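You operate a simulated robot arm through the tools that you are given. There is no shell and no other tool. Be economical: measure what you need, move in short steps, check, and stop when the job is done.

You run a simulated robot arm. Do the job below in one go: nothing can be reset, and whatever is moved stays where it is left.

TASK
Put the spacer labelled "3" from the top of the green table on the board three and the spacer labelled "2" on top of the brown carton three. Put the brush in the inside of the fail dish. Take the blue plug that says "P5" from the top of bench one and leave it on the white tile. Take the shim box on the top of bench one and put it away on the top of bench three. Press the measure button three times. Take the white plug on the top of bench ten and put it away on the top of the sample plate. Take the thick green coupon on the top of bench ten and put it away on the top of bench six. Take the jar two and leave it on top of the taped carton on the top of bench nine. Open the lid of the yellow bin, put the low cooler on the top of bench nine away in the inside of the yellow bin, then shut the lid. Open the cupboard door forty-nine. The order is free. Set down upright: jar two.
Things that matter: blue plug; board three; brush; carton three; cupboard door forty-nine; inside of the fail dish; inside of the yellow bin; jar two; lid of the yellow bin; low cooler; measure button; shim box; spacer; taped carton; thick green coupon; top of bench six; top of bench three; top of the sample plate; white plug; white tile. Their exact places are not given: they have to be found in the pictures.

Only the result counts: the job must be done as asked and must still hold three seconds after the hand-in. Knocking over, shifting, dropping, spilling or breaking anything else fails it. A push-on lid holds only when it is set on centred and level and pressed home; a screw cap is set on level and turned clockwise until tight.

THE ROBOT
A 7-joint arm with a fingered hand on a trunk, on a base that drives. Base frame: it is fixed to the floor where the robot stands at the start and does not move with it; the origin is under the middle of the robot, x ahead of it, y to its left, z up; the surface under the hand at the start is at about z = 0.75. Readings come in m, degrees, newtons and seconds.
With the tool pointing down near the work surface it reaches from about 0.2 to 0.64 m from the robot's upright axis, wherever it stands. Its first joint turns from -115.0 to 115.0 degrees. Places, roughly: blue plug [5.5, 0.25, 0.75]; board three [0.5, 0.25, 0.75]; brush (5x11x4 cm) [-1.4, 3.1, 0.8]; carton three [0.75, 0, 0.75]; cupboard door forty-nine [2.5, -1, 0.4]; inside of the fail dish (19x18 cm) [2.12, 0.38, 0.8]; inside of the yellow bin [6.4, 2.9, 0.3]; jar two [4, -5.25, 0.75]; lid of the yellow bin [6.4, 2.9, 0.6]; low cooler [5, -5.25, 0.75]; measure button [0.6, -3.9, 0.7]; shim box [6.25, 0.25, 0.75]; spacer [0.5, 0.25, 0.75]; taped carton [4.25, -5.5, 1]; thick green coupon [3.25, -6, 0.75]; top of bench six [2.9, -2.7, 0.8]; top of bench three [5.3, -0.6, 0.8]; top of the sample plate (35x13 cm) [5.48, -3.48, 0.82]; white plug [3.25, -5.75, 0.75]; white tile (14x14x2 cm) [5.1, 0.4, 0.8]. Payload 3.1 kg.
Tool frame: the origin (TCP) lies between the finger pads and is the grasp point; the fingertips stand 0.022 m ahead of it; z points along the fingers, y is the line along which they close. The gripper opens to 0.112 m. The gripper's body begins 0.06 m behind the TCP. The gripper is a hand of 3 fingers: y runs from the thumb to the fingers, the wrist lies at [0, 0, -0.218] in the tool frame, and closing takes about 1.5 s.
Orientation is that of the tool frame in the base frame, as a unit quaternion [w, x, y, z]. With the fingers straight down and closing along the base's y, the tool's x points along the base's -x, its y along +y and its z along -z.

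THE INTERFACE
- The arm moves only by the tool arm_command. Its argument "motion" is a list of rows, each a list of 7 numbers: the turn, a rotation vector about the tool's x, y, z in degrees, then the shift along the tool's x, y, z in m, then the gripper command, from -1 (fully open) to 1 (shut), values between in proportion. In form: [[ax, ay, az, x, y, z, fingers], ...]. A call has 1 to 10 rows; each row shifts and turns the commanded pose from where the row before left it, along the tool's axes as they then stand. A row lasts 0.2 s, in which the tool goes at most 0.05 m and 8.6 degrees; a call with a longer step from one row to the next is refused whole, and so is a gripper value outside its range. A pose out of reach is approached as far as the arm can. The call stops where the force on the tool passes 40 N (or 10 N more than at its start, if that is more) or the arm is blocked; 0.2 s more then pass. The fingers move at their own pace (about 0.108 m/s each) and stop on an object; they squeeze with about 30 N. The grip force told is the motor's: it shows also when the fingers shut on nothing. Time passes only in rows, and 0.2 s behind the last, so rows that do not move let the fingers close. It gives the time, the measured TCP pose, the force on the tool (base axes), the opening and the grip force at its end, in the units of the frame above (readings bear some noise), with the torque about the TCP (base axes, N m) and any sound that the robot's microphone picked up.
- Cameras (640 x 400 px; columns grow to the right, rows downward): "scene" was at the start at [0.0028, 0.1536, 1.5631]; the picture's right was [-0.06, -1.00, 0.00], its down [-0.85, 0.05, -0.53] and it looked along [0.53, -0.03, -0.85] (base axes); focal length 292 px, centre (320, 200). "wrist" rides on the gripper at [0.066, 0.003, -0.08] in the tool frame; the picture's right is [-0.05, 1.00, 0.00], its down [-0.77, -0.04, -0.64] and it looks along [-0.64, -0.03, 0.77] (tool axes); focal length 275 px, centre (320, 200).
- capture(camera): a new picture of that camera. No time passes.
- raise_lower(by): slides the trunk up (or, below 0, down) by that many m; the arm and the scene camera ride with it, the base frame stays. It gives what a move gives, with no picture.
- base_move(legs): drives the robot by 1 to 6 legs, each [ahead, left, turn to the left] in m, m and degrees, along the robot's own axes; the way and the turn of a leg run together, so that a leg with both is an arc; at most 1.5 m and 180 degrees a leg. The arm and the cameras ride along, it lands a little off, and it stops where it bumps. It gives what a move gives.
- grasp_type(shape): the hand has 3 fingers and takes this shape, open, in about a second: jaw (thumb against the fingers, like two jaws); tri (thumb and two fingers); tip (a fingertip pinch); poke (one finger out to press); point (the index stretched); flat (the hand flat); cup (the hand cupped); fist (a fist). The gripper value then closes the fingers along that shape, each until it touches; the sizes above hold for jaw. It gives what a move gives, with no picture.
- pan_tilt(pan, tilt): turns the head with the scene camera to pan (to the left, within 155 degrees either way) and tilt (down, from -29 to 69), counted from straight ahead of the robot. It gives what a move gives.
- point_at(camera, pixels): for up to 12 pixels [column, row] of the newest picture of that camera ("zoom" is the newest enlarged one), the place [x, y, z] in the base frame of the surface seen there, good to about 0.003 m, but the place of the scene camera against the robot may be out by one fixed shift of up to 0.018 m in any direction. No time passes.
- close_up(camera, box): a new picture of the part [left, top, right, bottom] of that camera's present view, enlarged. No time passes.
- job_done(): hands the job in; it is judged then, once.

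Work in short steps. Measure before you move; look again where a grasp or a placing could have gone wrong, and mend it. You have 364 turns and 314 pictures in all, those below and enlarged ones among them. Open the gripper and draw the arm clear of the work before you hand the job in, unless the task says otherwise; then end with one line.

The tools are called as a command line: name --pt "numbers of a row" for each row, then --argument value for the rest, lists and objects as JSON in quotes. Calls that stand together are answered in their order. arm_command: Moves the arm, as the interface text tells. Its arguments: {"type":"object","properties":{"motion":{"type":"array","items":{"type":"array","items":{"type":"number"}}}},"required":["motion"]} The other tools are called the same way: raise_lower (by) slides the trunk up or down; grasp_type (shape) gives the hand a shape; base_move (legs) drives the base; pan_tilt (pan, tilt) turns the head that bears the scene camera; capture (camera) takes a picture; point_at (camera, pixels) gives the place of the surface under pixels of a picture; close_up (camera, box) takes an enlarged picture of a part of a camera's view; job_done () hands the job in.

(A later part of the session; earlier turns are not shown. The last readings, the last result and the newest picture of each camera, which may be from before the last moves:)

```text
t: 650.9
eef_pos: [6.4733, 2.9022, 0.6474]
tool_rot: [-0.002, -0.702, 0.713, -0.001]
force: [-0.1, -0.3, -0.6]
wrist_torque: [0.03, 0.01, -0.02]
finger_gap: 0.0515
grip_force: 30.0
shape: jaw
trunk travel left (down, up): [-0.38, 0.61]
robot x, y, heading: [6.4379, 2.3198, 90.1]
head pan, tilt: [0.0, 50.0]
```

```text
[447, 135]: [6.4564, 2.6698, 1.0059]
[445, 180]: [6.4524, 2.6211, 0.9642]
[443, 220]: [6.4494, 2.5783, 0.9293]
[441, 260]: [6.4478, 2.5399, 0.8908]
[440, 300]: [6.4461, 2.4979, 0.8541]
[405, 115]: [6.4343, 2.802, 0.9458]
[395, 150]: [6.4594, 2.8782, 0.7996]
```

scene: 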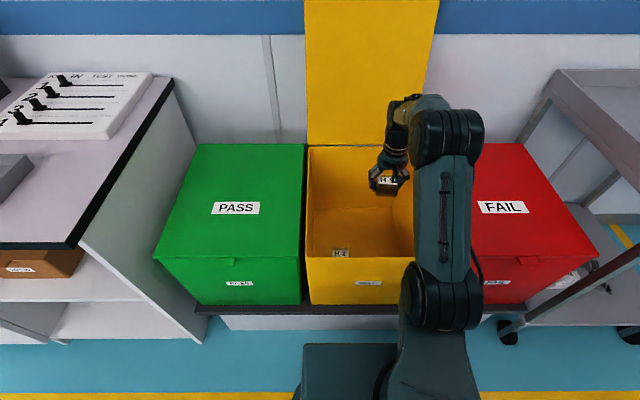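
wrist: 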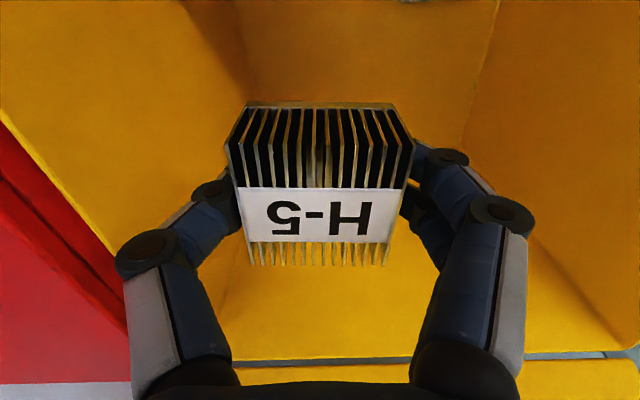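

With the trunk low the elbow block would hit the rim, so I raise it again, come to y≈2.81, and lower with the arm itself.

raise_lower --by 0.2

base_move --legs '[[0.02, 0, 0]]'

arm_command --pt "0 0 0 0.04 -0.015 0 1" --pt "0 0 0 0.04 0 0.02 1" --pt "0 0 0 0.03 0 0.03 1" --pt "0 0 0 0 0 0.04 1" --pt "0 0 0 0 0 0.04 1" --pt "0 0 0 0 0 0.04 1" --pt "0 0 0 0 0 0.04 1"

capture --camera "scene"

```text
t: 653.0
eef_pos: [6.4735, 2.9012, 0.8477]
tool_rot: [-0.003, -0.702, 0.712, -0.001]
force: [0.7, 0.1, -1.6]
wrist_torque: [0.02, 0.04, 0.0]
finger_gap: 0.0515
grip_force: 30.0
shape: jaw
trunk travel left (down, up): [-0.58, 0.41]
robot x, y, heading: [6.4388, 2.3223, 90.1]
head pan, tilt: [0.0, 50.0]
```

```text
t: 653.8
eef_pos: [6.4732, 2.9207, 0.8471]
tool_rot: [-0.003, -0.703, 0.712, -0.002]
force: [-0.8, 0.8, -0.9]
wrist_torque: [-0.03, 0.01, 0.0]
finger_gap: 0.0515
grip_force: 29.9
shape: jaw
trunk travel left (down, up): [-0.58, 0.41]
robot x, y, heading: [6.4371, 2.3429, 89.8]
head pan, tilt: [0.0, 50.0]
```

```text
t: 655.4
eef_pos: [6.4868, 2.8096, 0.6383]
tool_rot: [-0.002, -0.702, 0.712, 0.0]
force: [0.1, -0.2, -1.3]
wrist_torque: [0.0, 0.0, 0.02]
finger_gap: 0.0514
grip_force: 29.7
shape: jaw
trunk travel left (down, up): [-0.58, 0.41]
robot x, y, heading: [6.4389, 2.3406, 89.9]
head pan, tilt: [0.0, 50.0]
```

```text
137 pictures are left
```

scene: 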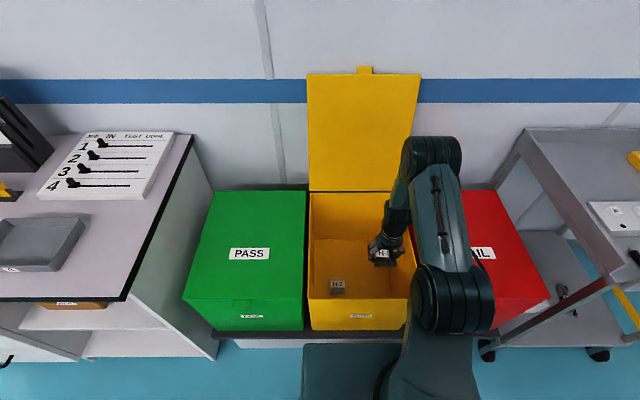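

The elbow now stands high. I lower further in steps.

arm_command --pt "0 0 0 0 0 0.04 1" --pt "0 0 0 0 0 0.04 1" --pt "0 0 0 0 0 0.04 1" --pt "0 0 0 0 0 0.03 1" --pt "0 0 0 0 0 0 1"

capture --camera "scene"

capture --camera "wrist"

point_at --camera "scene" --pixels '[[430, 160], [440, 200], [445, 250], [395, 240], [400, 200], [410, 190]]'

```text
t: 656.6
eef_pos: [6.4867, 2.8105, 0.4887]
tool_rot: [-0.003, -0.702, 0.712, -0.001]
force: [0.5, -0.7, -1.5]
wrist_torque: [-0.01, -0.01, 0.01]
finger_gap: 0.0514
grip_force: 29.7
shape: jaw
trunk travel left (down, up): [-0.58, 0.41]
robot x, y, heading: [6.4381, 2.3431, 89.8]
head pan, tilt: [0.0, 50.0]
```

```text
136 pictures are left
```

scene: 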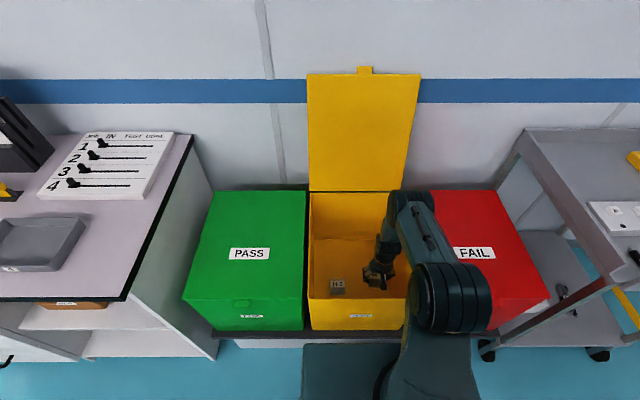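

```text
135 pictures are left
```

wrist: 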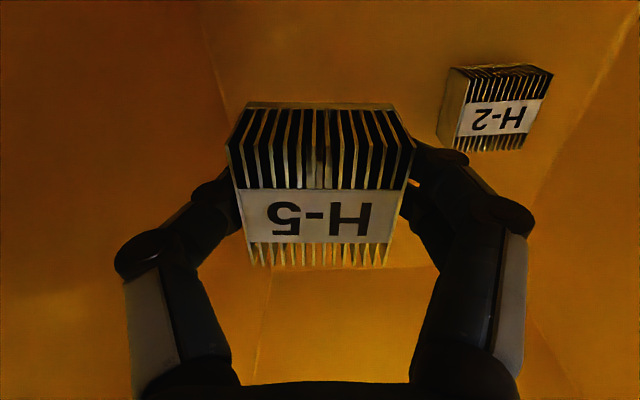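

```text
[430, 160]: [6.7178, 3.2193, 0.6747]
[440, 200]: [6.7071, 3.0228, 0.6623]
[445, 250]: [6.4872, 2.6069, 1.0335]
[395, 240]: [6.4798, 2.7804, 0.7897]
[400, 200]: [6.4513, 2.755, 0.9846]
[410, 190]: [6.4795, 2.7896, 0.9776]
```

Clear. I lower onto the bin floor (TCP≈0.366), watching force.

arm_command --pt "0 0 0 0 0 0.04 1" --pt "0 0 0 0 0 0.035 1" --pt "0 0 0 0 0 0.03 1" --pt "0 0 0 0 0 0.01 1" --pt "0 0 0 0 0 0.004 1" --pt "0 0 0 0 0 0.002 1" --pt "0 0 0 0 0 0 1"

```text
t: 658.2
eef_pos: [6.4865, 2.8057, 0.4032]
tool_rot: [-0.002, -0.702, 0.712, -0.002]
force: [-0.2, -0.1, -0.5]
wrist_torque: [0.02, -0.01, -0.03]
finger_gap: 0.0513
grip_force: 29.7
shape: jaw
out of reach, approached as far as the arm can: row 3, 4, 6
trunk travel left (down, up): [-0.58, 0.41]
robot x, y, heading: [6.4403, 2.3412, 90.0]
head pan, tilt: [0.0, 50.0]
```

Arm limit at z=0.403. I lower the trunk 3.5 cm for the rest.

raise_lower --by -0.035

```text
t: 659.0
eef_pos: [6.4862, 2.8066, 0.3677]
tool_rot: [-0.002, -0.702, 0.712, 0.0]
force: [-0.4, -0.3, -1.0]
wrist_torque: [0.02, -0.04, -0.02]
finger_gap: 0.0515
grip_force: 29.8
shape: jaw
trunk travel left (down, up): [-0.545, 0.445]
robot x, y, heading: [6.4366, 2.3404, 89.8]
head pan, tilt: [0.0, 50.0]
```

raise_lower --by -0.003

arm_command --pt "0 0 0 0 0 0 0.3" --pt "0 0 0 0 0 0 -0.2" --pt "0 0 0 0 0 0 -0.3" --pt "0 0 0 0 0 0 -0.3"

raise_lower --by 0.1

capture --camera "wrist"

```text
t: 659.5
eef_pos: [6.4865, 2.8069, 0.3657]
tool_rot: [-0.002, -0.702, 0.712, -0.002]
force: [-0.3, 0.3, -1.5]
wrist_torque: [0.01, 0.0, 0.01]
finger_gap: 0.0514
grip_force: 30.0
shape: jaw
trunk travel left (down, up): [-0.542, 0.448]
robot x, y, heading: [6.4377, 2.3417, 90.1]
head pan, tilt: [0.0, 50.0]
```

```text
t: 660.5
eef_pos: [6.4854, 2.8072, 0.3635]
tool_rot: [-0.002, -0.702, 0.712, -0.001]
force: [0.3, 0.6, 0.2]
wrist_torque: [-0.03, -0.03, -0.01]
finger_gap: 0.0725
grip_force: 0.0
shape: jaw
trunk travel left (down, up): [-0.542, 0.448]
robot x, y, heading: [6.4375, 2.3407, 89.8]
head pan, tilt: [0.0, 50.0]
```

```text
t: 661.9
eef_pos: [6.4866, 2.8075, 0.4628]
tool_rot: [-0.002, -0.702, 0.712, -0.001]
force: [-0.1, -0.2, 0.3]
wrist_torque: [0.02, -0.01, 0.0]
finger_gap: 0.0726
grip_force: 0.1
shape: jaw
trunk travel left (down, up): [-0.642, 0.348]
robot x, y, heading: [6.4379, 2.3425, 89.8]
head pan, tilt: [0.0, 50.0]
```

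```text
134 pictures are left
```

wrist: 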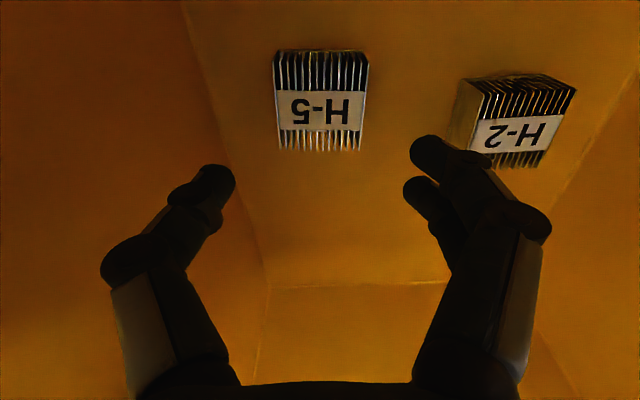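

H-5 sits beside H-2 on the floor. I lift the hand straight out of the bin.

arm_command --pt "0 0 0 0 0 -0.045 -0.3" --pt "0 0 0 0 0 -0.045 -0.3" --pt "0 0 0 0 0 -0.045 -0.3" --pt "0 0 0 0 0 -0.045 -0.3" --pt "0 0 0 0 0 -0.045 -0.3" --pt "0 0 0 0 0 -0.045 -0.3" --pt "0 0 0 0 0 -0.045 -0.3" --pt "0 0 0 0 0 -0.045 -0.5" --pt "0 0 0 0 0 -0.045 -0.5"

base_move --legs '[[-0.45, 0.05, 0]]'

capture --camera "scene"

close_up --camera "scene" --box '[300, 40, 440, 140]'

```text
t: 663.9
eef_pos: [6.4879, 2.8084, 0.8708]
tool_rot: [-0.001, -0.702, 0.712, -0.001]
force: [-0.6, -0.1, -1.9]
wrist_torque: [0.02, -0.02, -0.04]
finger_gap: 0.0835
grip_force: 0.0
shape: jaw
trunk travel left (down, up): [-0.642, 0.348]
robot x, y, heading: [6.4383, 2.3413, 89.9]
head pan, tilt: [0.0, 50.0]
```

```text
t: 666.6
eef_pos: [6.438, 2.3571, 0.8719]
tool_rot: [-0.002, -0.701, 0.713, 0.0]
force: [0.1, 0.5, 0.1]
wrist_torque: [0.02, -0.01, 0.02]
finger_gap: 0.0836
grip_force: 0.1
shape: jaw
trunk travel left (down, up): [-0.642, 0.348]
robot x, y, heading: [6.39, 1.8883, 89.7]
head pan, tilt: [0.0, 50.0]
```

```text
133 pictures are left
```

scene: 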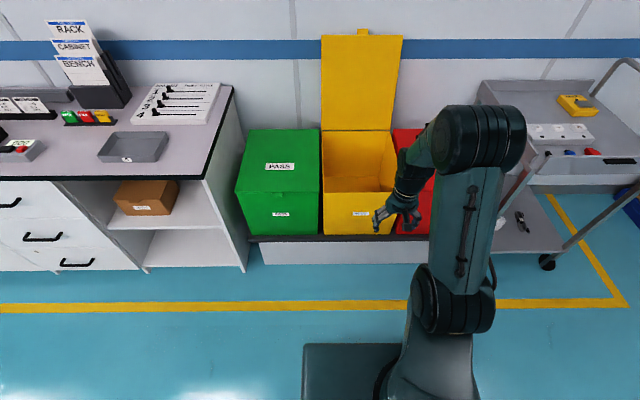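

```text
4.00 times, centred on (370, 90) of scene
```

zoom: 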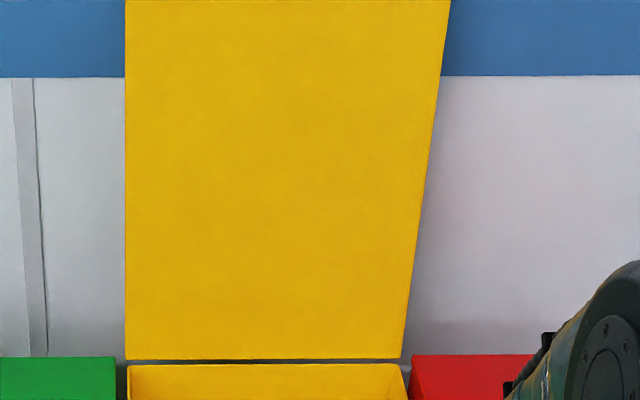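

close_up --camera "scene" --box '[330, 20, 394, 60]'

point_at --camera "scene" --pixels '[[362, 32], [357, 31], [368, 31], [362, 38], [340, 38], [390, 40], [360, 80], [360, 125], [345, 32]]'

```text
10.00 times, centred on (362, 40) of scene
```

zoom: 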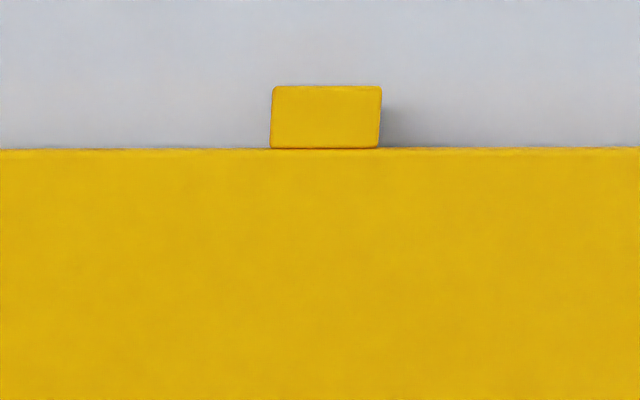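

```text
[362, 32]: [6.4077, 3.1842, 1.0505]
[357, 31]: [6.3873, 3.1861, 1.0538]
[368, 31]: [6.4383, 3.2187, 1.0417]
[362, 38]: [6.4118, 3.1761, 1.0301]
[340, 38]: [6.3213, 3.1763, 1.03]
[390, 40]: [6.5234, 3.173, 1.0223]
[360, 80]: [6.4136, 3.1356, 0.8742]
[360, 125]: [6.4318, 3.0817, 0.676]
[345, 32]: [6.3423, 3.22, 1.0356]
```

The tab stands on the lid's top edge at x 6.387–6.431, z≈1.025–1.047. I'll pinch its sides with the hand pitched ~40° below horizontal, then swing the lid shut along its arc.

arm_command --pt "0 -8.4 0 0 0.029 0 -0.5" --pt "0 -8.4 0 -0.03 0 0 -0.5" --pt "0 -8.4 0 -0.03 0 0 -0.5" --pt "0 -8.4 0 -0.03 0 0 -0.5" --pt "0 -8.4 0 -0.03 0 0 -0.5" --pt "0 -8.4 0 0 0 0 -0.5" --pt "0 0 0 0 0 0 -0.5"

raise_lower --by 0.2

```text
t: 668.2
eef_pos: [6.411, 2.4683, 0.9127]
tool_rot: [0.303, -0.634, 0.647, 0.297]
force: [0.1, 0.0, 0.3]
wrist_torque: [-0.02, 0.02, -0.01]
finger_gap: 0.084
grip_force: 0.0
shape: jaw
trunk travel left (down, up): [-0.642, 0.348]
robot x, y, heading: [6.3843, 1.8908, 89.5]
head pan, tilt: [0.0, 50.0]
```

```text
t: 670.4
eef_pos: [6.4102, 2.4685, 1.1114]
tool_rot: [0.302, -0.634, 0.648, 0.297]
force: [0.4, -0.2, -0.3]
wrist_torque: [-0.02, 0.0, -0.03]
finger_gap: 0.084
grip_force: 0.0
shape: jaw
trunk travel left (down, up): [-0.842, 0.148]
robot x, y, heading: [6.3881, 1.8878, 89.8]
head pan, tilt: [0.0, 50.0]
```

base_move --legs '[[0.455, 0, 0]]'

capture --camera "wrist"

```text
t: 673.1
eef_pos: [6.4128, 2.9218, 1.1134]
tool_rot: [0.302, -0.634, 0.647, 0.297]
force: [0.8, 1.1, 0.5]
wrist_torque: [0.0, -0.05, -0.01]
finger_gap: 0.0836
grip_force: 0.0
shape: jaw
trunk travel left (down, up): [-0.842, 0.148]
robot x, y, heading: [6.3909, 2.3372, 89.8]
head pan, tilt: [0.0, 50.0]
```

```text
130 pictures are left
```

wrist: 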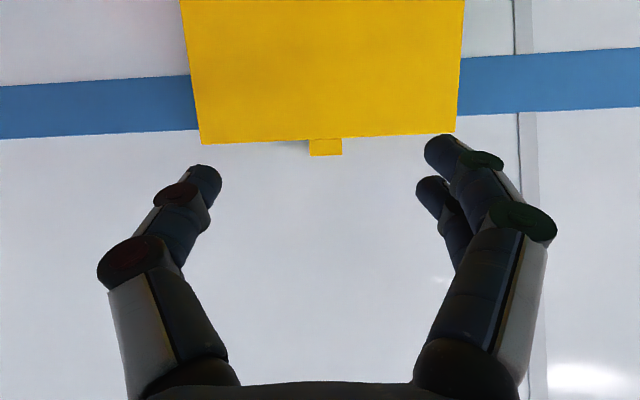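

point_at --camera "wrist" --pixels '[[312, 148], [326, 148], [340, 147], [326, 153], [326, 135], [260, 138], [420, 130], [326, 90], [326, 165]]'

close_up --camera "wrist" --box '[290, 125, 370, 175]'

```text
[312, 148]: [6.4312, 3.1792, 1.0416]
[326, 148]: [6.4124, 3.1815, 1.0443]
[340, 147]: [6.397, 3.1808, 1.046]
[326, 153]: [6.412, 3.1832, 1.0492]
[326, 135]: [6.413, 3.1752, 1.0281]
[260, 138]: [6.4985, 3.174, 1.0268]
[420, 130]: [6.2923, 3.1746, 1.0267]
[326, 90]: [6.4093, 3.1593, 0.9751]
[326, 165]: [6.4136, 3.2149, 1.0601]
```

```text
8.00 times, centred on (330, 150) of wrist
```

zoom: 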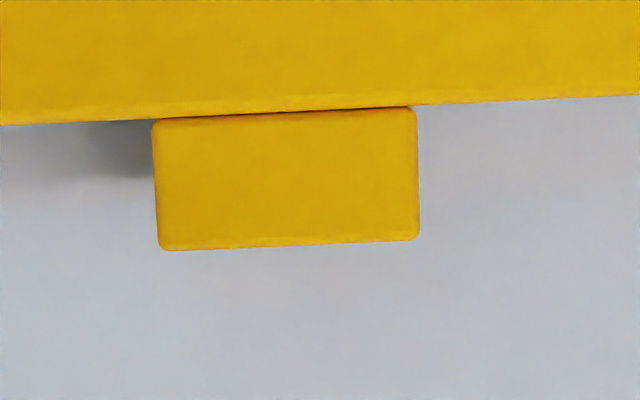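

Tab centre is x=6.4125, z 1.031–1.051, y≈3.18. I extend to a standoff in front of it.

arm_command --pt "0 0 0 -0.024 0 0.0337 -0.5" --pt "0 0 0 -0.024 0 0.0337 -0.5" --pt "0 0 0 -0.024 0 0.0337 -0.5" --pt "0 0 0 -0.024 0 0.0337 -0.5" --pt "0 0 0 -0.024 0 0.0337 -0.5" --pt "0 0 0 0 0 0 -0.5"

capture --camera "wrist"

```text
t: 674.5
eef_pos: [6.4152, 3.127, 1.096]
tool_rot: [0.302, -0.635, 0.647, 0.297]
force: [-0.1, 0.2, -0.3]
wrist_torque: [0.01, 0.0, 0.01]
finger_gap: 0.0835
grip_force: 0.0
shape: jaw
trunk travel left (down, up): [-0.842, 0.148]
robot x, y, heading: [6.3893, 2.3423, 89.6]
head pan, tilt: [0.0, 50.0]
```

```text
128 pictures are left
```

wrist: 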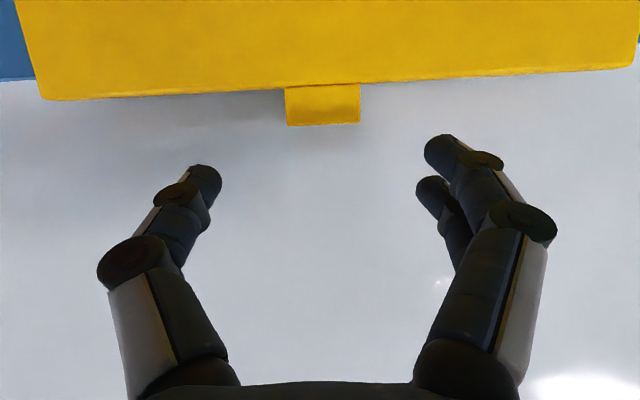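

Tab at (323,105) is centred. I advance 6 cm with a 6.5 cm opening and check.

arm_command --pt "0 0 0 0 0.002 0.02 -0.2" --pt "0 0 0 0 0 0.02 -0.2" --pt "0 0 0 0 0 0.015 -0.2" --pt "0 0 0 0 0 0.005 -0.2" --pt "0 0 0 0 0 0 -0.2"

capture --camera "wrist"

```text
t: 675.7
eef_pos: [6.4163, 3.1698, 1.0588]
tool_rot: [0.301, -0.635, 0.647, 0.297]
force: [-0.8, -0.2, -0.1]
wrist_torque: [0.04, 0.01, 0.03]
finger_gap: 0.0676
grip_force: 0.0
shape: jaw
out of reach, approached as far as the arm can: row 4
trunk travel left (down, up): [-0.842, 0.148]
robot x, y, heading: [6.3921, 2.3407, 89.7]
head pan, tilt: [0.0, 50.0]
```

```text
127 pictures are left
```

wrist: 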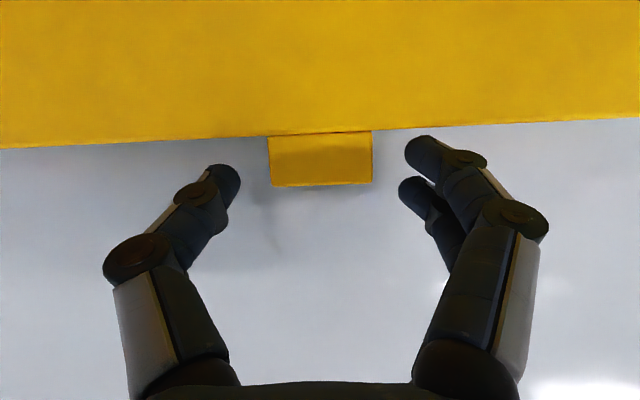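

The tab is between thumb and fingers. I close.

arm_command --pt "0 0 0 0 0 0 0.2" --pt "0 0 0 0 0 0 0.6" --pt "0 0 0 0 0 0 1" --pt "0 0 0 0 0 0 1" --pt "0 0 0 0 0 0 1"

capture --camera "wrist"

```text
t: 676.9
eef_pos: [6.4184, 3.1676, 1.0605]
tool_rot: [0.303, -0.633, 0.648, 0.298]
force: [9.3, -9.1, 1.1]
wrist_torque: [-0.04, -0.1, -0.31]
finger_gap: 0.0183
grip_force: 30.0
shape: jaw
trunk travel left (down, up): [-0.842, 0.148]
robot x, y, heading: [6.3892, 2.3417, 89.7]
head pan, tilt: [0.0, 50.0]
```

```text
126 pictures are left
```

wrist: 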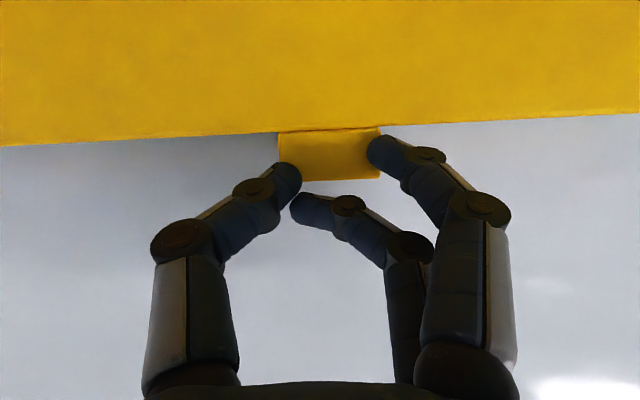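

Thumb and one finger pinch the tab. I pull gently toward me along the arc and check that it follows.

arm_command --pt "0 0 0 0.009 0 -0.017 1" --pt "0 0 0 0.009 0 -0.017 1" --pt "0 0 0 0.009 0 -0.017 1" --pt "0 0 0 0 0 0 1"

capture --camera "wrist"

```text
t: 677.9
eef_pos: [6.4179, 3.1138, 1.0719]
tool_rot: [0.302, -0.633, 0.648, 0.297]
force: [11.8, 1.8, 5.9]
wrist_torque: [0.2, -0.17, -0.39]
finger_gap: 0.0164
grip_force: 30.1
shape: jaw
trunk travel left (down, up): [-0.842, 0.148]
robot x, y, heading: [6.3907, 2.3421, 89.5]
head pan, tilt: [0.0, 50.0]
```

```text
125 pictures are left
```

wrist: 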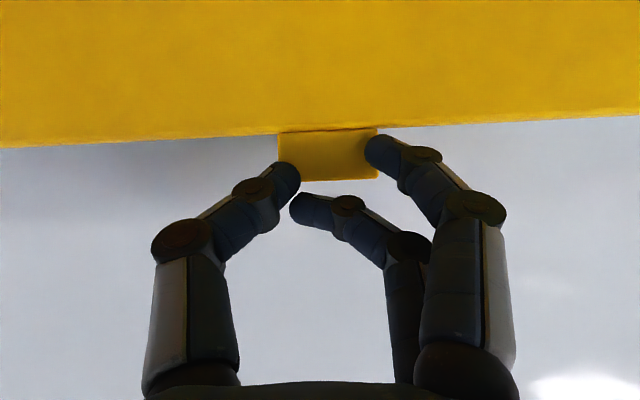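

The lid follows. I continue along the arc while pitching the hand further down, first past vertical.

arm_command --pt "0 0 0 0.0198 0 -0.0259 1" --pt "0 0 0 0.0198 0 -0.0259 1" --pt "0 2.5 0 0.0302 0 -0.0287 1" --pt "0 2.5 0 0.0302 0 -0.0287 1"

capture --camera "wrist"

capture --camera "scene"

```text
t: 678.9
eef_pos: [6.4116, 2.9642, 1.0665]
tool_rot: [0.274, -0.648, 0.658, 0.27]
force: [0.1, -0.2, 0.0]
wrist_torque: [-0.01, 0.04, -0.01]
finger_gap: 0.0083
grip_force: 29.6
shape: jaw
trunk travel left (down, up): [-0.842, 0.148]
robot x, y, heading: [6.3906, 2.3416, 89.7]
head pan, tilt: [0.0, 50.0]
```

```text
124 pictures are left
```

wrist: 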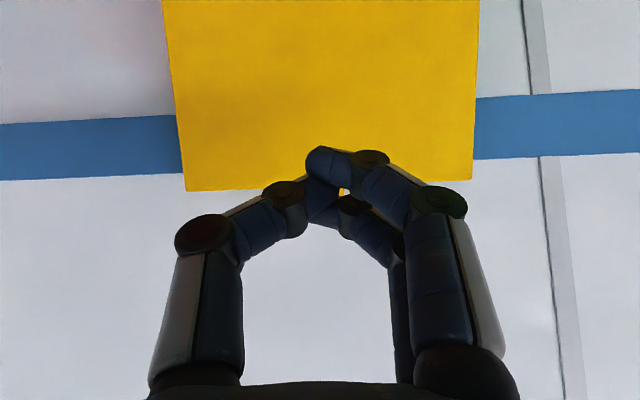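

```text
123 pictures are left
```

scene: 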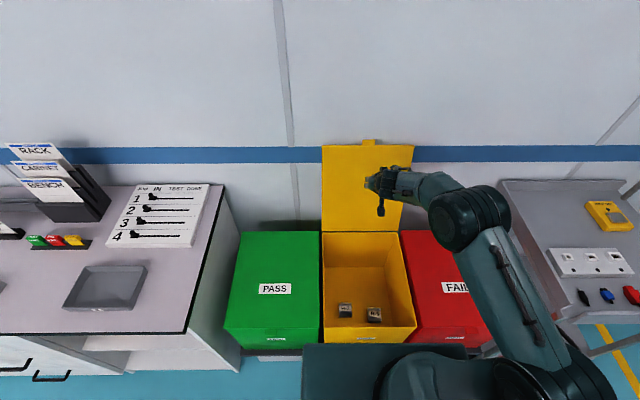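

The tab slipped out. I see where the lid stands now.

point_at --camera "scene" --pixels '[[369, 143], [345, 155], [345, 190], [345, 225]]'

point_at --camera "wrist" --pixels '[[220, 180], [440, 175], [250, 100], [342, 192]]'

```text
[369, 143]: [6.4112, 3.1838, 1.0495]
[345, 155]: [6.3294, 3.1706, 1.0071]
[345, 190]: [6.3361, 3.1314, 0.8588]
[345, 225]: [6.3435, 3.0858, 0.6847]
```

```text
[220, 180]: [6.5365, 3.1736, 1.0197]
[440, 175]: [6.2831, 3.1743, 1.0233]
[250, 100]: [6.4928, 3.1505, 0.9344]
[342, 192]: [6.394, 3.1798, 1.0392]
```

The lid fell back against its stop. I'll hook behind the tab instead: retreat, roll the hand 90° so fingers go over the tab and the thumb stays in front.

arm_command --pt "0 0 0 0 0 0 0" --pt "0 -5 0 0 0 0 -0.25" --pt "0 0 8.5 0 0 0 -0.25" --pt "0 0 8.5 0 0 0 -0.25" --pt "0 0 8.5 0 0 0 -0.25" --pt "0 0 8.5 0 0 0 -0.25" --pt "0 0 8.5 0 0 0 -0.25" --pt "0 0 8.5 0 0 0 -0.25" --pt "0 0 8.5 0 0 0 -0.25" --pt "0 0 8.5 0 0 0 -0.25"

arm_command --pt "0 0 8.5 0 0 0 -0.25" --pt "0 0 8.5 0 0 0 -0.25" --pt "0 0 5 0 0 0 -0.25" --pt "0 0 0 0 0 0 -0.25"

capture --camera "wrist"

capture --camera "scene"

```text
t: 681.1
eef_pos: [6.4108, 2.9661, 1.0659]
tool_rot: [0.084, -0.164, 0.891, 0.415]
force: [0.2, 0.4, -0.4]
wrist_torque: [0.01, 0.01, 0.02]
finger_gap: 0.0696
grip_force: 0.0
shape: jaw
trunk travel left (down, up): [-0.842, 0.148]
robot x, y, heading: [6.3911, 2.3388, 89.4]
head pan, tilt: [0.0, 50.0]
```

```text
t: 682.1
eef_pos: [6.412, 2.9659, 1.066]
tool_rot: [0.003, 0.009, 0.906, 0.424]
force: [-0.1, -0.4, -0.1]
wrist_torque: [0.0, 0.0, -0.02]
finger_gap: 0.0697
grip_force: 0.1
shape: jaw
trunk travel left (down, up): [-0.842, 0.148]
robot x, y, heading: [6.3881, 2.3432, 89.6]
head pan, tilt: [0.0, 50.0]
```

```text
122 pictures are left
```

wrist: 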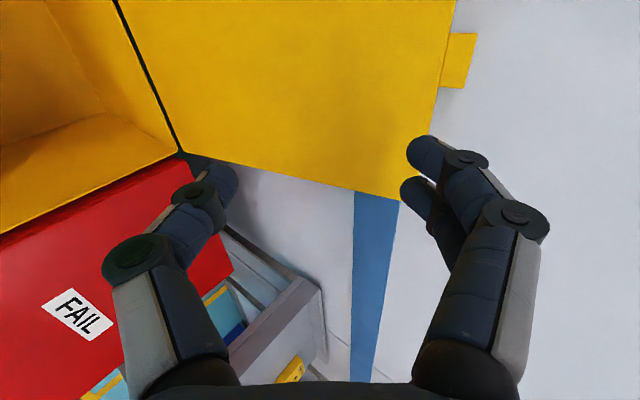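

```text
121 pictures are left
```

scene: 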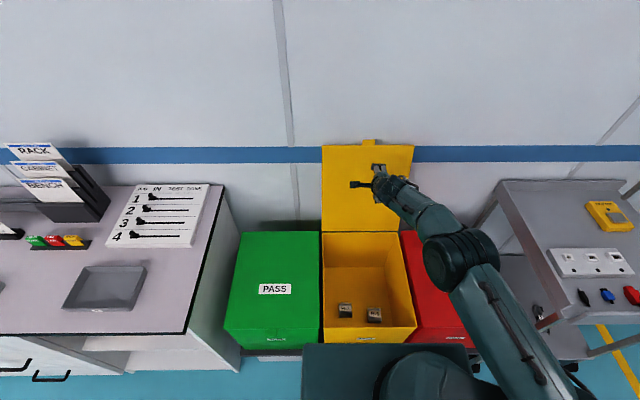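

The fingers are now on top. I measure the tab's thickness and position from this side view.

point_at --camera "wrist" --pixels '[[446, 60], [472, 60], [460, 38], [455, 84], [475, 40], [445, 20], [438, 110], [500, 60]]'

close_up --camera "wrist" --box '[400, 10, 520, 130]'

```text
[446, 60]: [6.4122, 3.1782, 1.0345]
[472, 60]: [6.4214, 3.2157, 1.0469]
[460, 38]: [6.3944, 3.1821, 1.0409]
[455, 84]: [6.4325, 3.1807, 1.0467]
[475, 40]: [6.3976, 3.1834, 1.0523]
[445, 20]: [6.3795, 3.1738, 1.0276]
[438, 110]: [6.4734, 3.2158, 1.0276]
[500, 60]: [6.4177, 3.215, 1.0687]
```

```text
3.33 times, centred on (460, 70) of wrist
```

zoom: 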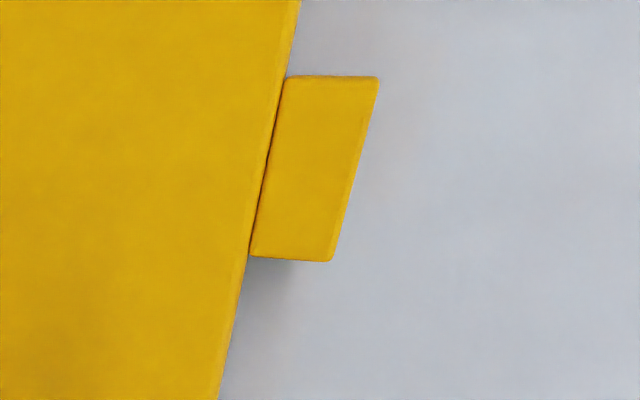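

I move the fingers over the tab.

arm_command --pt "0 0 0 0 0.0242 0.0303 -0.25" --pt "0 0 0 0 0.0242 0.0303 -0.25" --pt "0 0 0 0 0.0242 0.0303 -0.25" --pt "0 0 0 0 0.0242 0.0303 -0.25" --pt "0 0 0 0 0.0242 0.0303 -0.25" --pt "0 0 0 0 0 0 -0.25"

capture --camera "wrist"

```text
t: 683.5
eef_pos: [6.4166, 3.1574, 1.0615]
tool_rot: [0.002, 0.01, 0.905, 0.424]
force: [-0.3, -0.2, 0.2]
wrist_torque: [-0.01, 0.01, 0.02]
finger_gap: 0.0695
grip_force: 0.1
shape: jaw
trunk travel left (down, up): [-0.842, 0.148]
robot x, y, heading: [6.3878, 2.3414, 89.8]
head pan, tilt: [0.0, 50.0]
```

```text
119 pictures are left
```

wrist: 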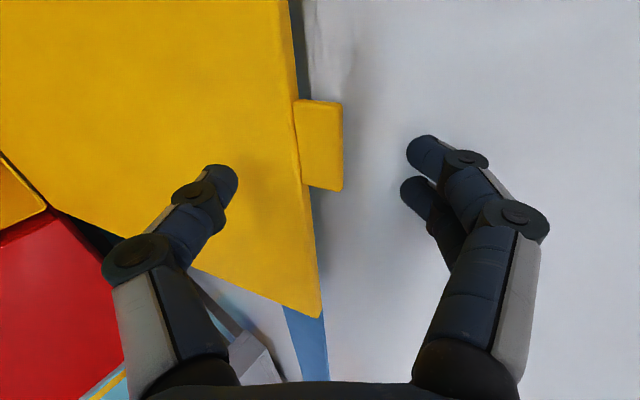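

The tab is between thumb and fingers in side view. I advance 2 cm and close to hook it.

arm_command --pt "0 0 0 0.002 -0.002 0.01 -0.25" --pt "0 0 0 0.002 -0.004 0.009 -0.25" --pt "0 0 0 0 0 0 -0.25"

arm_command --pt "0 0 0 0 0 0 0.2" --pt "0 0 0 0 0 0 0.6" --pt "0 0 0 0 0 0 1" --pt "0 0 0 0 0 0 1" --pt "0 0 0 0 0 0 1"

capture --camera "wrist"

```text
t: 684.3
eef_pos: [6.4109, 3.1701, 1.0445]
tool_rot: [0.003, 0.008, 0.905, 0.425]
force: [-0.3, -0.9, -0.1]
wrist_torque: [0.05, 0.0, 0.04]
finger_gap: 0.0691
grip_force: 0.1
shape: jaw
trunk travel left (down, up): [-0.842, 0.148]
robot x, y, heading: [6.3845, 2.3409, 89.8]
head pan, tilt: [0.0, 50.0]
```

```text
t: 685.5
eef_pos: [6.4103, 3.1682, 1.0457]
tool_rot: [0.002, 0.009, 0.906, 0.423]
force: [0.4, -5.6, 0.7]
wrist_torque: [-1.24, -0.01, 0.21]
finger_gap: 0.0249
grip_force: 29.4
shape: jaw
trunk travel left (down, up): [-0.842, 0.148]
robot x, y, heading: [6.3912, 2.3416, 89.8]
head pan, tilt: [0.0, 50.0]
```

```text
118 pictures are left
```

wrist: 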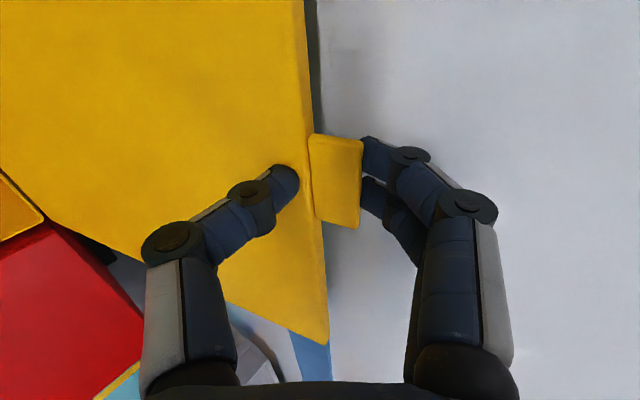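

Fingers are behind the tab, thumb on the lid. I pull it past vertical.

arm_command --pt "0 0 0 0 -0.017 -0.03 1" --pt "0 0 0 0 -0.019 -0.031 1" --pt "0 0 0 0 -0.022 -0.031 1" --pt "0 0 0 0 -0.025 -0.031 1" --pt "0 0 0 0 -0.027 -0.03 1" --pt "0 0 0 0 0 0 1"

capture --camera "wrist"

capture --camera "scene"

```text
t: 686.9
eef_pos: [6.4065, 2.9814, 1.0579]
tool_rot: [0.004, 0.008, 0.905, 0.425]
force: [0.0, 0.1, 0.4]
wrist_torque: [-0.03, -0.01, -0.01]
finger_gap: 0.0114
grip_force: 30.4
shape: jaw
trunk travel left (down, up): [-0.842, 0.148]
robot x, y, heading: [6.3913, 2.3438, 90.0]
head pan, tilt: [0.0, 50.0]
```

```text
117 pictures are left
```

wrist: 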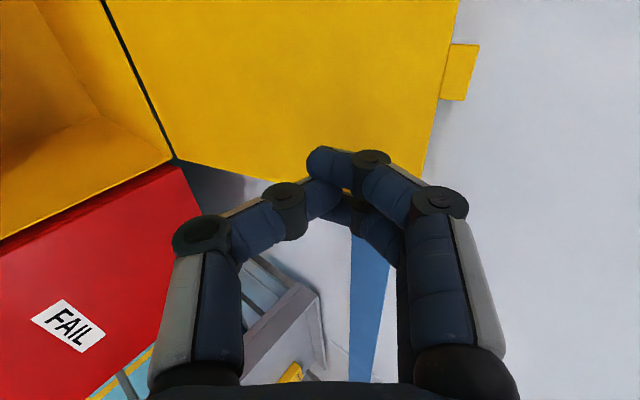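

```text
116 pictures are left
```

scene: 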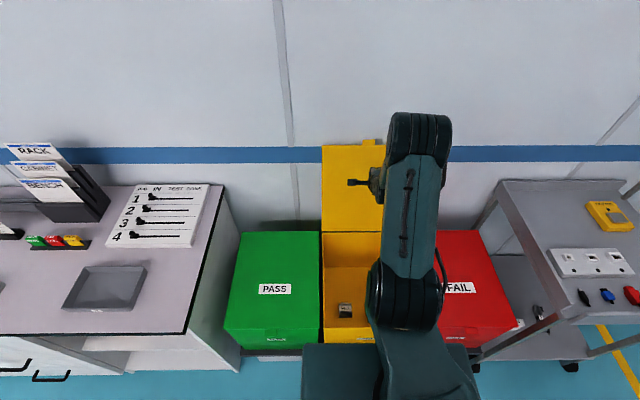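

It slid off the tab's top edge. New plan: hook the lid's left side edge with the hand horizontal and yawed 45° to the right (fingers behind the lid, thumb in front). I back off and reorient.

base_move --legs '[[-0.35, 0.15, 0]]'

arm_command --pt "0 0 -8.5 0 0 0 0" --pt "0 0 -8.5 0 0 0 -0.5" --pt "0 0 -8.5 0 0 0 -0.5" --pt "0 0 -8.5 0 0 0 -0.5" --pt "0 0 -8.5 0 0 0 -0.5" --pt "0 0 -8.5 0 0 0 -0.5" --pt "0 0 -8.5 0 0 0 -0.5" --pt "0 0 -8.5 0 0 0 -0.5" --pt "0 0 -8.5 0 0 0 -0.5" --pt "0 0 -8.5 0 0 0 -0.5"

arm_command --pt "0 0 -5 0 0 0 -0.5" --pt "0 -8 0 0 0 0 -0.5" --pt "0 -8 0 0 0 0 -0.5" --pt "0 -8 0 0 0 0 -0.5" --pt "0 -8 0 0 0 0 -0.5" --pt "0 -8 0 0 0 0 -0.5" --pt "0 0 0 0 0 0 -0.5"

raise_lower --by -0.2

capture --camera "scene"

```text
t: 689.3
eef_pos: [6.2564, 2.6291, 1.0584]
tool_rot: [0.004, 0.011, 0.906, 0.424]
force: [1.7, 0.0, -0.1]
wrist_torque: [0.05, -0.02, -0.03]
finger_gap: 0.0115
grip_force: 29.6
shape: jaw
trunk travel left (down, up): [-0.842, 0.148]
robot x, y, heading: [6.2373, 1.9882, 89.3]
head pan, tilt: [0.0, 50.0]
```

```text
t: 691.5
eef_pos: [6.2569, 2.6288, 1.0582]
tool_rot: [0.29, -0.605, 0.674, 0.309]
force: [0.4, -0.6, 0.6]
wrist_torque: [0.0, -0.02, -0.02]
finger_gap: 0.0836
grip_force: 0.0
shape: jaw
trunk travel left (down, up): [-0.842, 0.148]
robot x, y, heading: [6.2387, 1.9886, 89.3]
head pan, tilt: [0.0, 50.0]
```

```text
t: 693.1
eef_pos: [6.2571, 2.6295, 1.0581]
tool_rot: [0.507, -0.493, 0.504, 0.496]
force: [0.7, 0.8, -0.7]
wrist_torque: [-0.02, 0.03, -0.05]
finger_gap: 0.0835
grip_force: 0.0
shape: jaw
trunk travel left (down, up): [-0.842, 0.148]
robot x, y, heading: [6.2373, 1.9868, 89.2]
head pan, tilt: [0.0, 50.0]
```

```text
t: 695.3
eef_pos: [6.2562, 2.6296, 0.8583]
tool_rot: [0.506, -0.494, 0.505, 0.496]
force: [0.2, -0.6, 0.5]
wrist_torque: [-0.01, 0.02, 0.0]
finger_gap: 0.0837
grip_force: 0.0
shape: jaw
trunk travel left (down, up): [-0.642, 0.348]
robot x, y, heading: [6.2353, 1.9875, 89.7]
head pan, tilt: [0.0, 50.0]
```

```text
115 pictures are left
```

scene: 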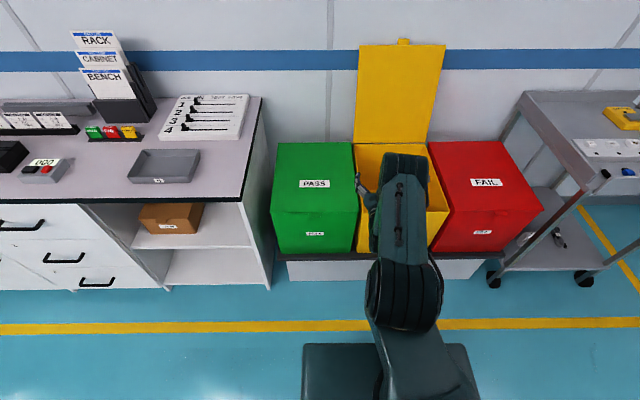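

I yaw the hand right by 45° with fingers wide open, then drive in.

arm_command --pt "8.4 0 0 0 0 0 -0.9" --pt "8.4 0 0 0 0 0 -0.9" --pt "8.4 0 0 0 0 0 -0.9" --pt "8.4 0 0 0 0 0 -0.9" --pt "8.4 0 0 0 0 0 -0.9" --pt "3 0 0 0 0 0 -0.9" --pt "0 0 0 0 0 0 -0.9"

base_move --legs '[[0.35, 0.06, 0]]'

capture --camera "wrist"

capture --camera "scene"

```text
t: 696.9
eef_pos: [6.2576, 2.6296, 0.8586]
tool_rot: [0.656, -0.262, 0.656, 0.264]
force: [0.4, 1.2, 0.6]
wrist_torque: [0.03, 0.01, 0.01]
finger_gap: 0.1063
grip_force: 0.1
shape: jaw
trunk travel left (down, up): [-0.642, 0.348]
robot x, y, heading: [6.2399, 1.9871, 89.2]
head pan, tilt: [0.0, 50.0]
```

```text
t: 699.2
eef_pos: [6.2046, 2.9811, 0.8575]
tool_rot: [0.657, -0.263, 0.657, 0.262]
force: [-0.5, 0.7, 0.3]
wrist_torque: [-0.02, 0.02, -0.02]
finger_gap: 0.1059
grip_force: 0.1
shape: jaw
trunk travel left (down, up): [-0.642, 0.348]
robot x, y, heading: [6.1824, 2.3438, 89.1]
head pan, tilt: [0.0, 50.0]
```

```text
114 pictures are left
```

wrist: 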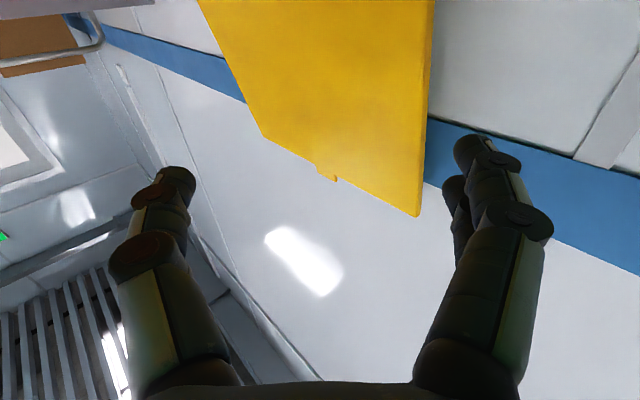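

```text
113 pictures are left
```

scene: 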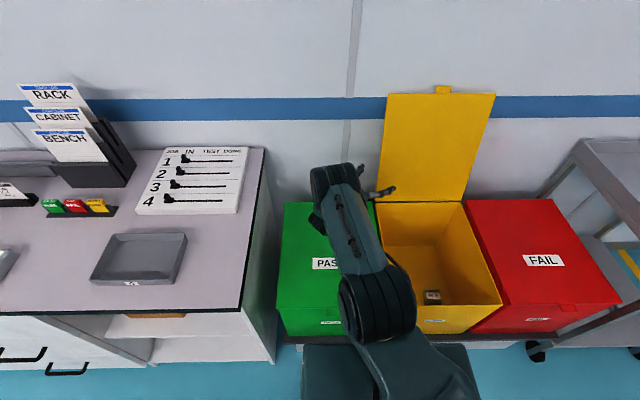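

I can see the lid's edge with its thickness. I measure it and the wall behind.

point_at --camera "wrist" --pixels '[[424, 60], [431, 60], [420, 120], [428, 120], [416, 180], [423, 180], [440, 100], [500, 60]]'

close_up --camera "wrist" --box '[390, 40, 470, 140]'

```text
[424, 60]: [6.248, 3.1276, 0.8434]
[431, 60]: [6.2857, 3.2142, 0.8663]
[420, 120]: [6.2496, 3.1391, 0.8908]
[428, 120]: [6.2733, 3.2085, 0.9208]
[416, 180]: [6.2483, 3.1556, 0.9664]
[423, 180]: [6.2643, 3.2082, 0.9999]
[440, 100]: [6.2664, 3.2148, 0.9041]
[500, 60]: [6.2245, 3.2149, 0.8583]
```

```text
4.00 times, centred on (430, 90) of wrist
```

zoom: 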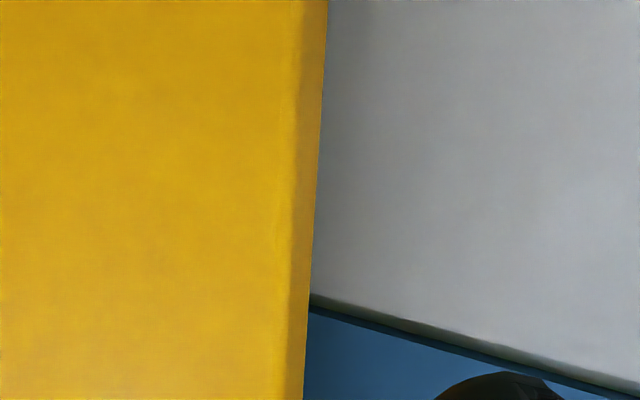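

Lid edge is at x=6.249, back y≈3.139, wall 3.2145. I go forward left of the edge, then slide right so the fingers get behind.

arm_command --pt "0 0 0 0 0.019 0.031 -0.9" --pt "0 0 0 0 0.019 0.031 -0.9" --pt "0 0 0 0 0.019 0.031 -0.9" --pt "0 0 0 0 0.019 0.031 -0.9" --pt "0 0 0 0 0 0 -0.9"

capture --camera "wrist"

```text
t: 700.4
eef_pos: [6.2402, 3.0982, 0.859]
tool_rot: [0.656, -0.262, 0.657, 0.263]
force: [-0.3, -0.3, 0.0]
wrist_torque: [-0.03, 0.0, -0.01]
finger_gap: 0.1062
grip_force: 0.0
shape: jaw
out of reach, approached as far as the arm can: row 4
trunk travel left (down, up): [-0.642, 0.348]
robot x, y, heading: [6.1808, 2.3396, 89.1]
head pan, tilt: [0.0, 50.0]
```

```text
111 pictures are left
```

wrist: 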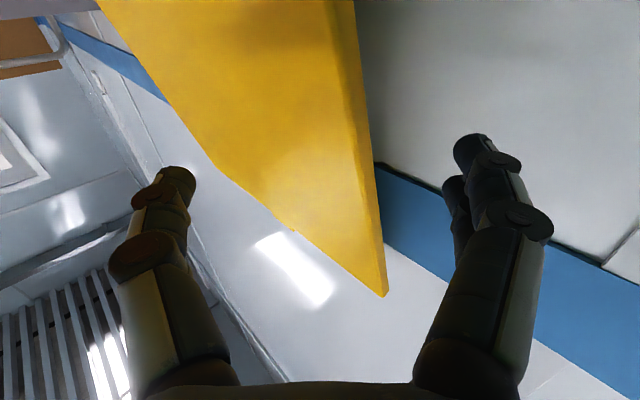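

2 cm short of reach. I raise the arm 12 cm and lower the trunk by the same, to put the shoulder level for more reach.

arm_command --pt "0 0 0 -0.03 0 0 -0.9" --pt "0 0 0 -0.04 0 0 -0.9" --pt "0 0 0 -0.04 0 0 -0.9" --pt "0 0 0 -0.04 0 0 -0.9"

raise_lower --by -0.13

arm_command --pt "0 0 0 0 0.01 0.012 -0.9" --pt "0 0 0 0 0 0 -0.9"

```text
t: 701.4
eef_pos: [6.2397, 3.0966, 1.0101]
tool_rot: [0.657, -0.262, 0.657, 0.263]
force: [0.8, 0.2, 0.0]
wrist_torque: [-0.01, 0.01, 0.0]
finger_gap: 0.1061
grip_force: 0.2
shape: jaw
trunk travel left (down, up): [-0.642, 0.348]
robot x, y, heading: [6.1823, 2.3377, 89.0]
head pan, tilt: [0.0, 50.0]
```

```text
t: 703.0
eef_pos: [6.2385, 3.0977, 0.879]
tool_rot: [0.657, -0.26, 0.657, 0.263]
force: [0.7, 0.3, 1.1]
wrist_torque: [0.0, -0.02, 0.03]
finger_gap: 0.1063
grip_force: 0.0
shape: jaw
trunk travel left (down, up): [-0.512, 0.478]
robot x, y, heading: [6.179, 2.3407, 89.4]
head pan, tilt: [0.0, 50.0]
```

```text
t: 703.6
eef_pos: [6.2432, 3.1125, 0.8799]
tool_rot: [0.657, -0.261, 0.657, 0.263]
force: [0.4, 0.3, 0.4]
wrist_torque: [0.02, -0.01, 0.02]
finger_gap: 0.1063
grip_force: 0.2
shape: jaw
trunk travel left (down, up): [-0.512, 0.478]
robot x, y, heading: [6.1791, 2.3396, 89.3]
head pan, tilt: [0.0, 50.0]
```

Reach gained. I finish forward, then slide right behind the edge.

arm_command --pt "0 0 0 0 0.0105 0.01 -0.9" --pt "0 0 0 0 -0.017 0.018 -0.9" --pt "0 0 0 0 -0.017 0.018 -0.9" --pt "0 0 0 0 0 0 -0.9"

capture --camera "wrist"

```text
t: 704.6
eef_pos: [6.2915, 3.129, 0.8792]
tool_rot: [0.656, -0.262, 0.656, 0.264]
force: [-0.1, -0.9, 0.4]
wrist_torque: [-0.03, -0.01, -0.04]
finger_gap: 0.1066
grip_force: 0.0
shape: jaw
trunk travel left (down, up): [-0.512, 0.478]
robot x, y, heading: [6.1836, 2.3394, 89.3]
head pan, tilt: [0.0, 50.0]
```

```text
110 pictures are left
```

wrist: 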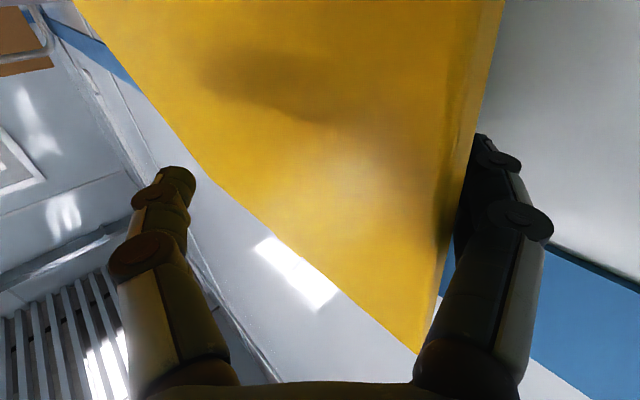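

The fingers are hidden behind the lid edge as wanted. I close partway to cage the edge, then pull toward me.

arm_command --pt "0 0 0 0 0 0 -0.3" --pt "0 0 0 0 0 0 0.1" --pt "0 0 0 0 0 0 0.1" --pt "0 0 0 0 0 0 0.1"

capture --camera "wrist"

```text
t: 705.6
eef_pos: [6.2908, 3.1289, 0.878]
tool_rot: [0.657, -0.262, 0.656, 0.263]
force: [-1.2, 0.7, 0.1]
wrist_torque: [-0.05, -0.03, -0.02]
finger_gap: 0.0515
grip_force: 0.0
shape: jaw
trunk travel left (down, up): [-0.512, 0.478]
robot x, y, heading: [6.1816, 2.3396, 89.0]
head pan, tilt: [0.0, 50.0]
```

```text
109 pictures are left
```

wrist: 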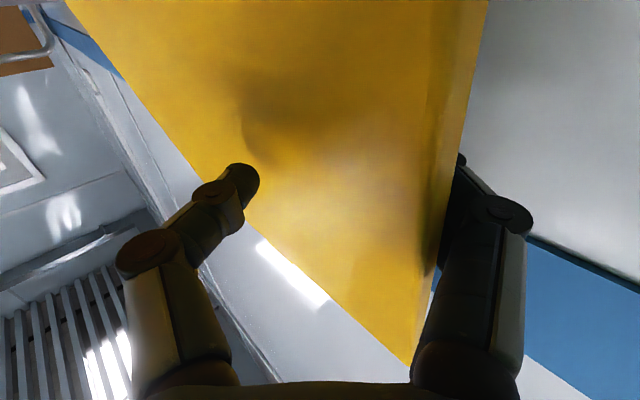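

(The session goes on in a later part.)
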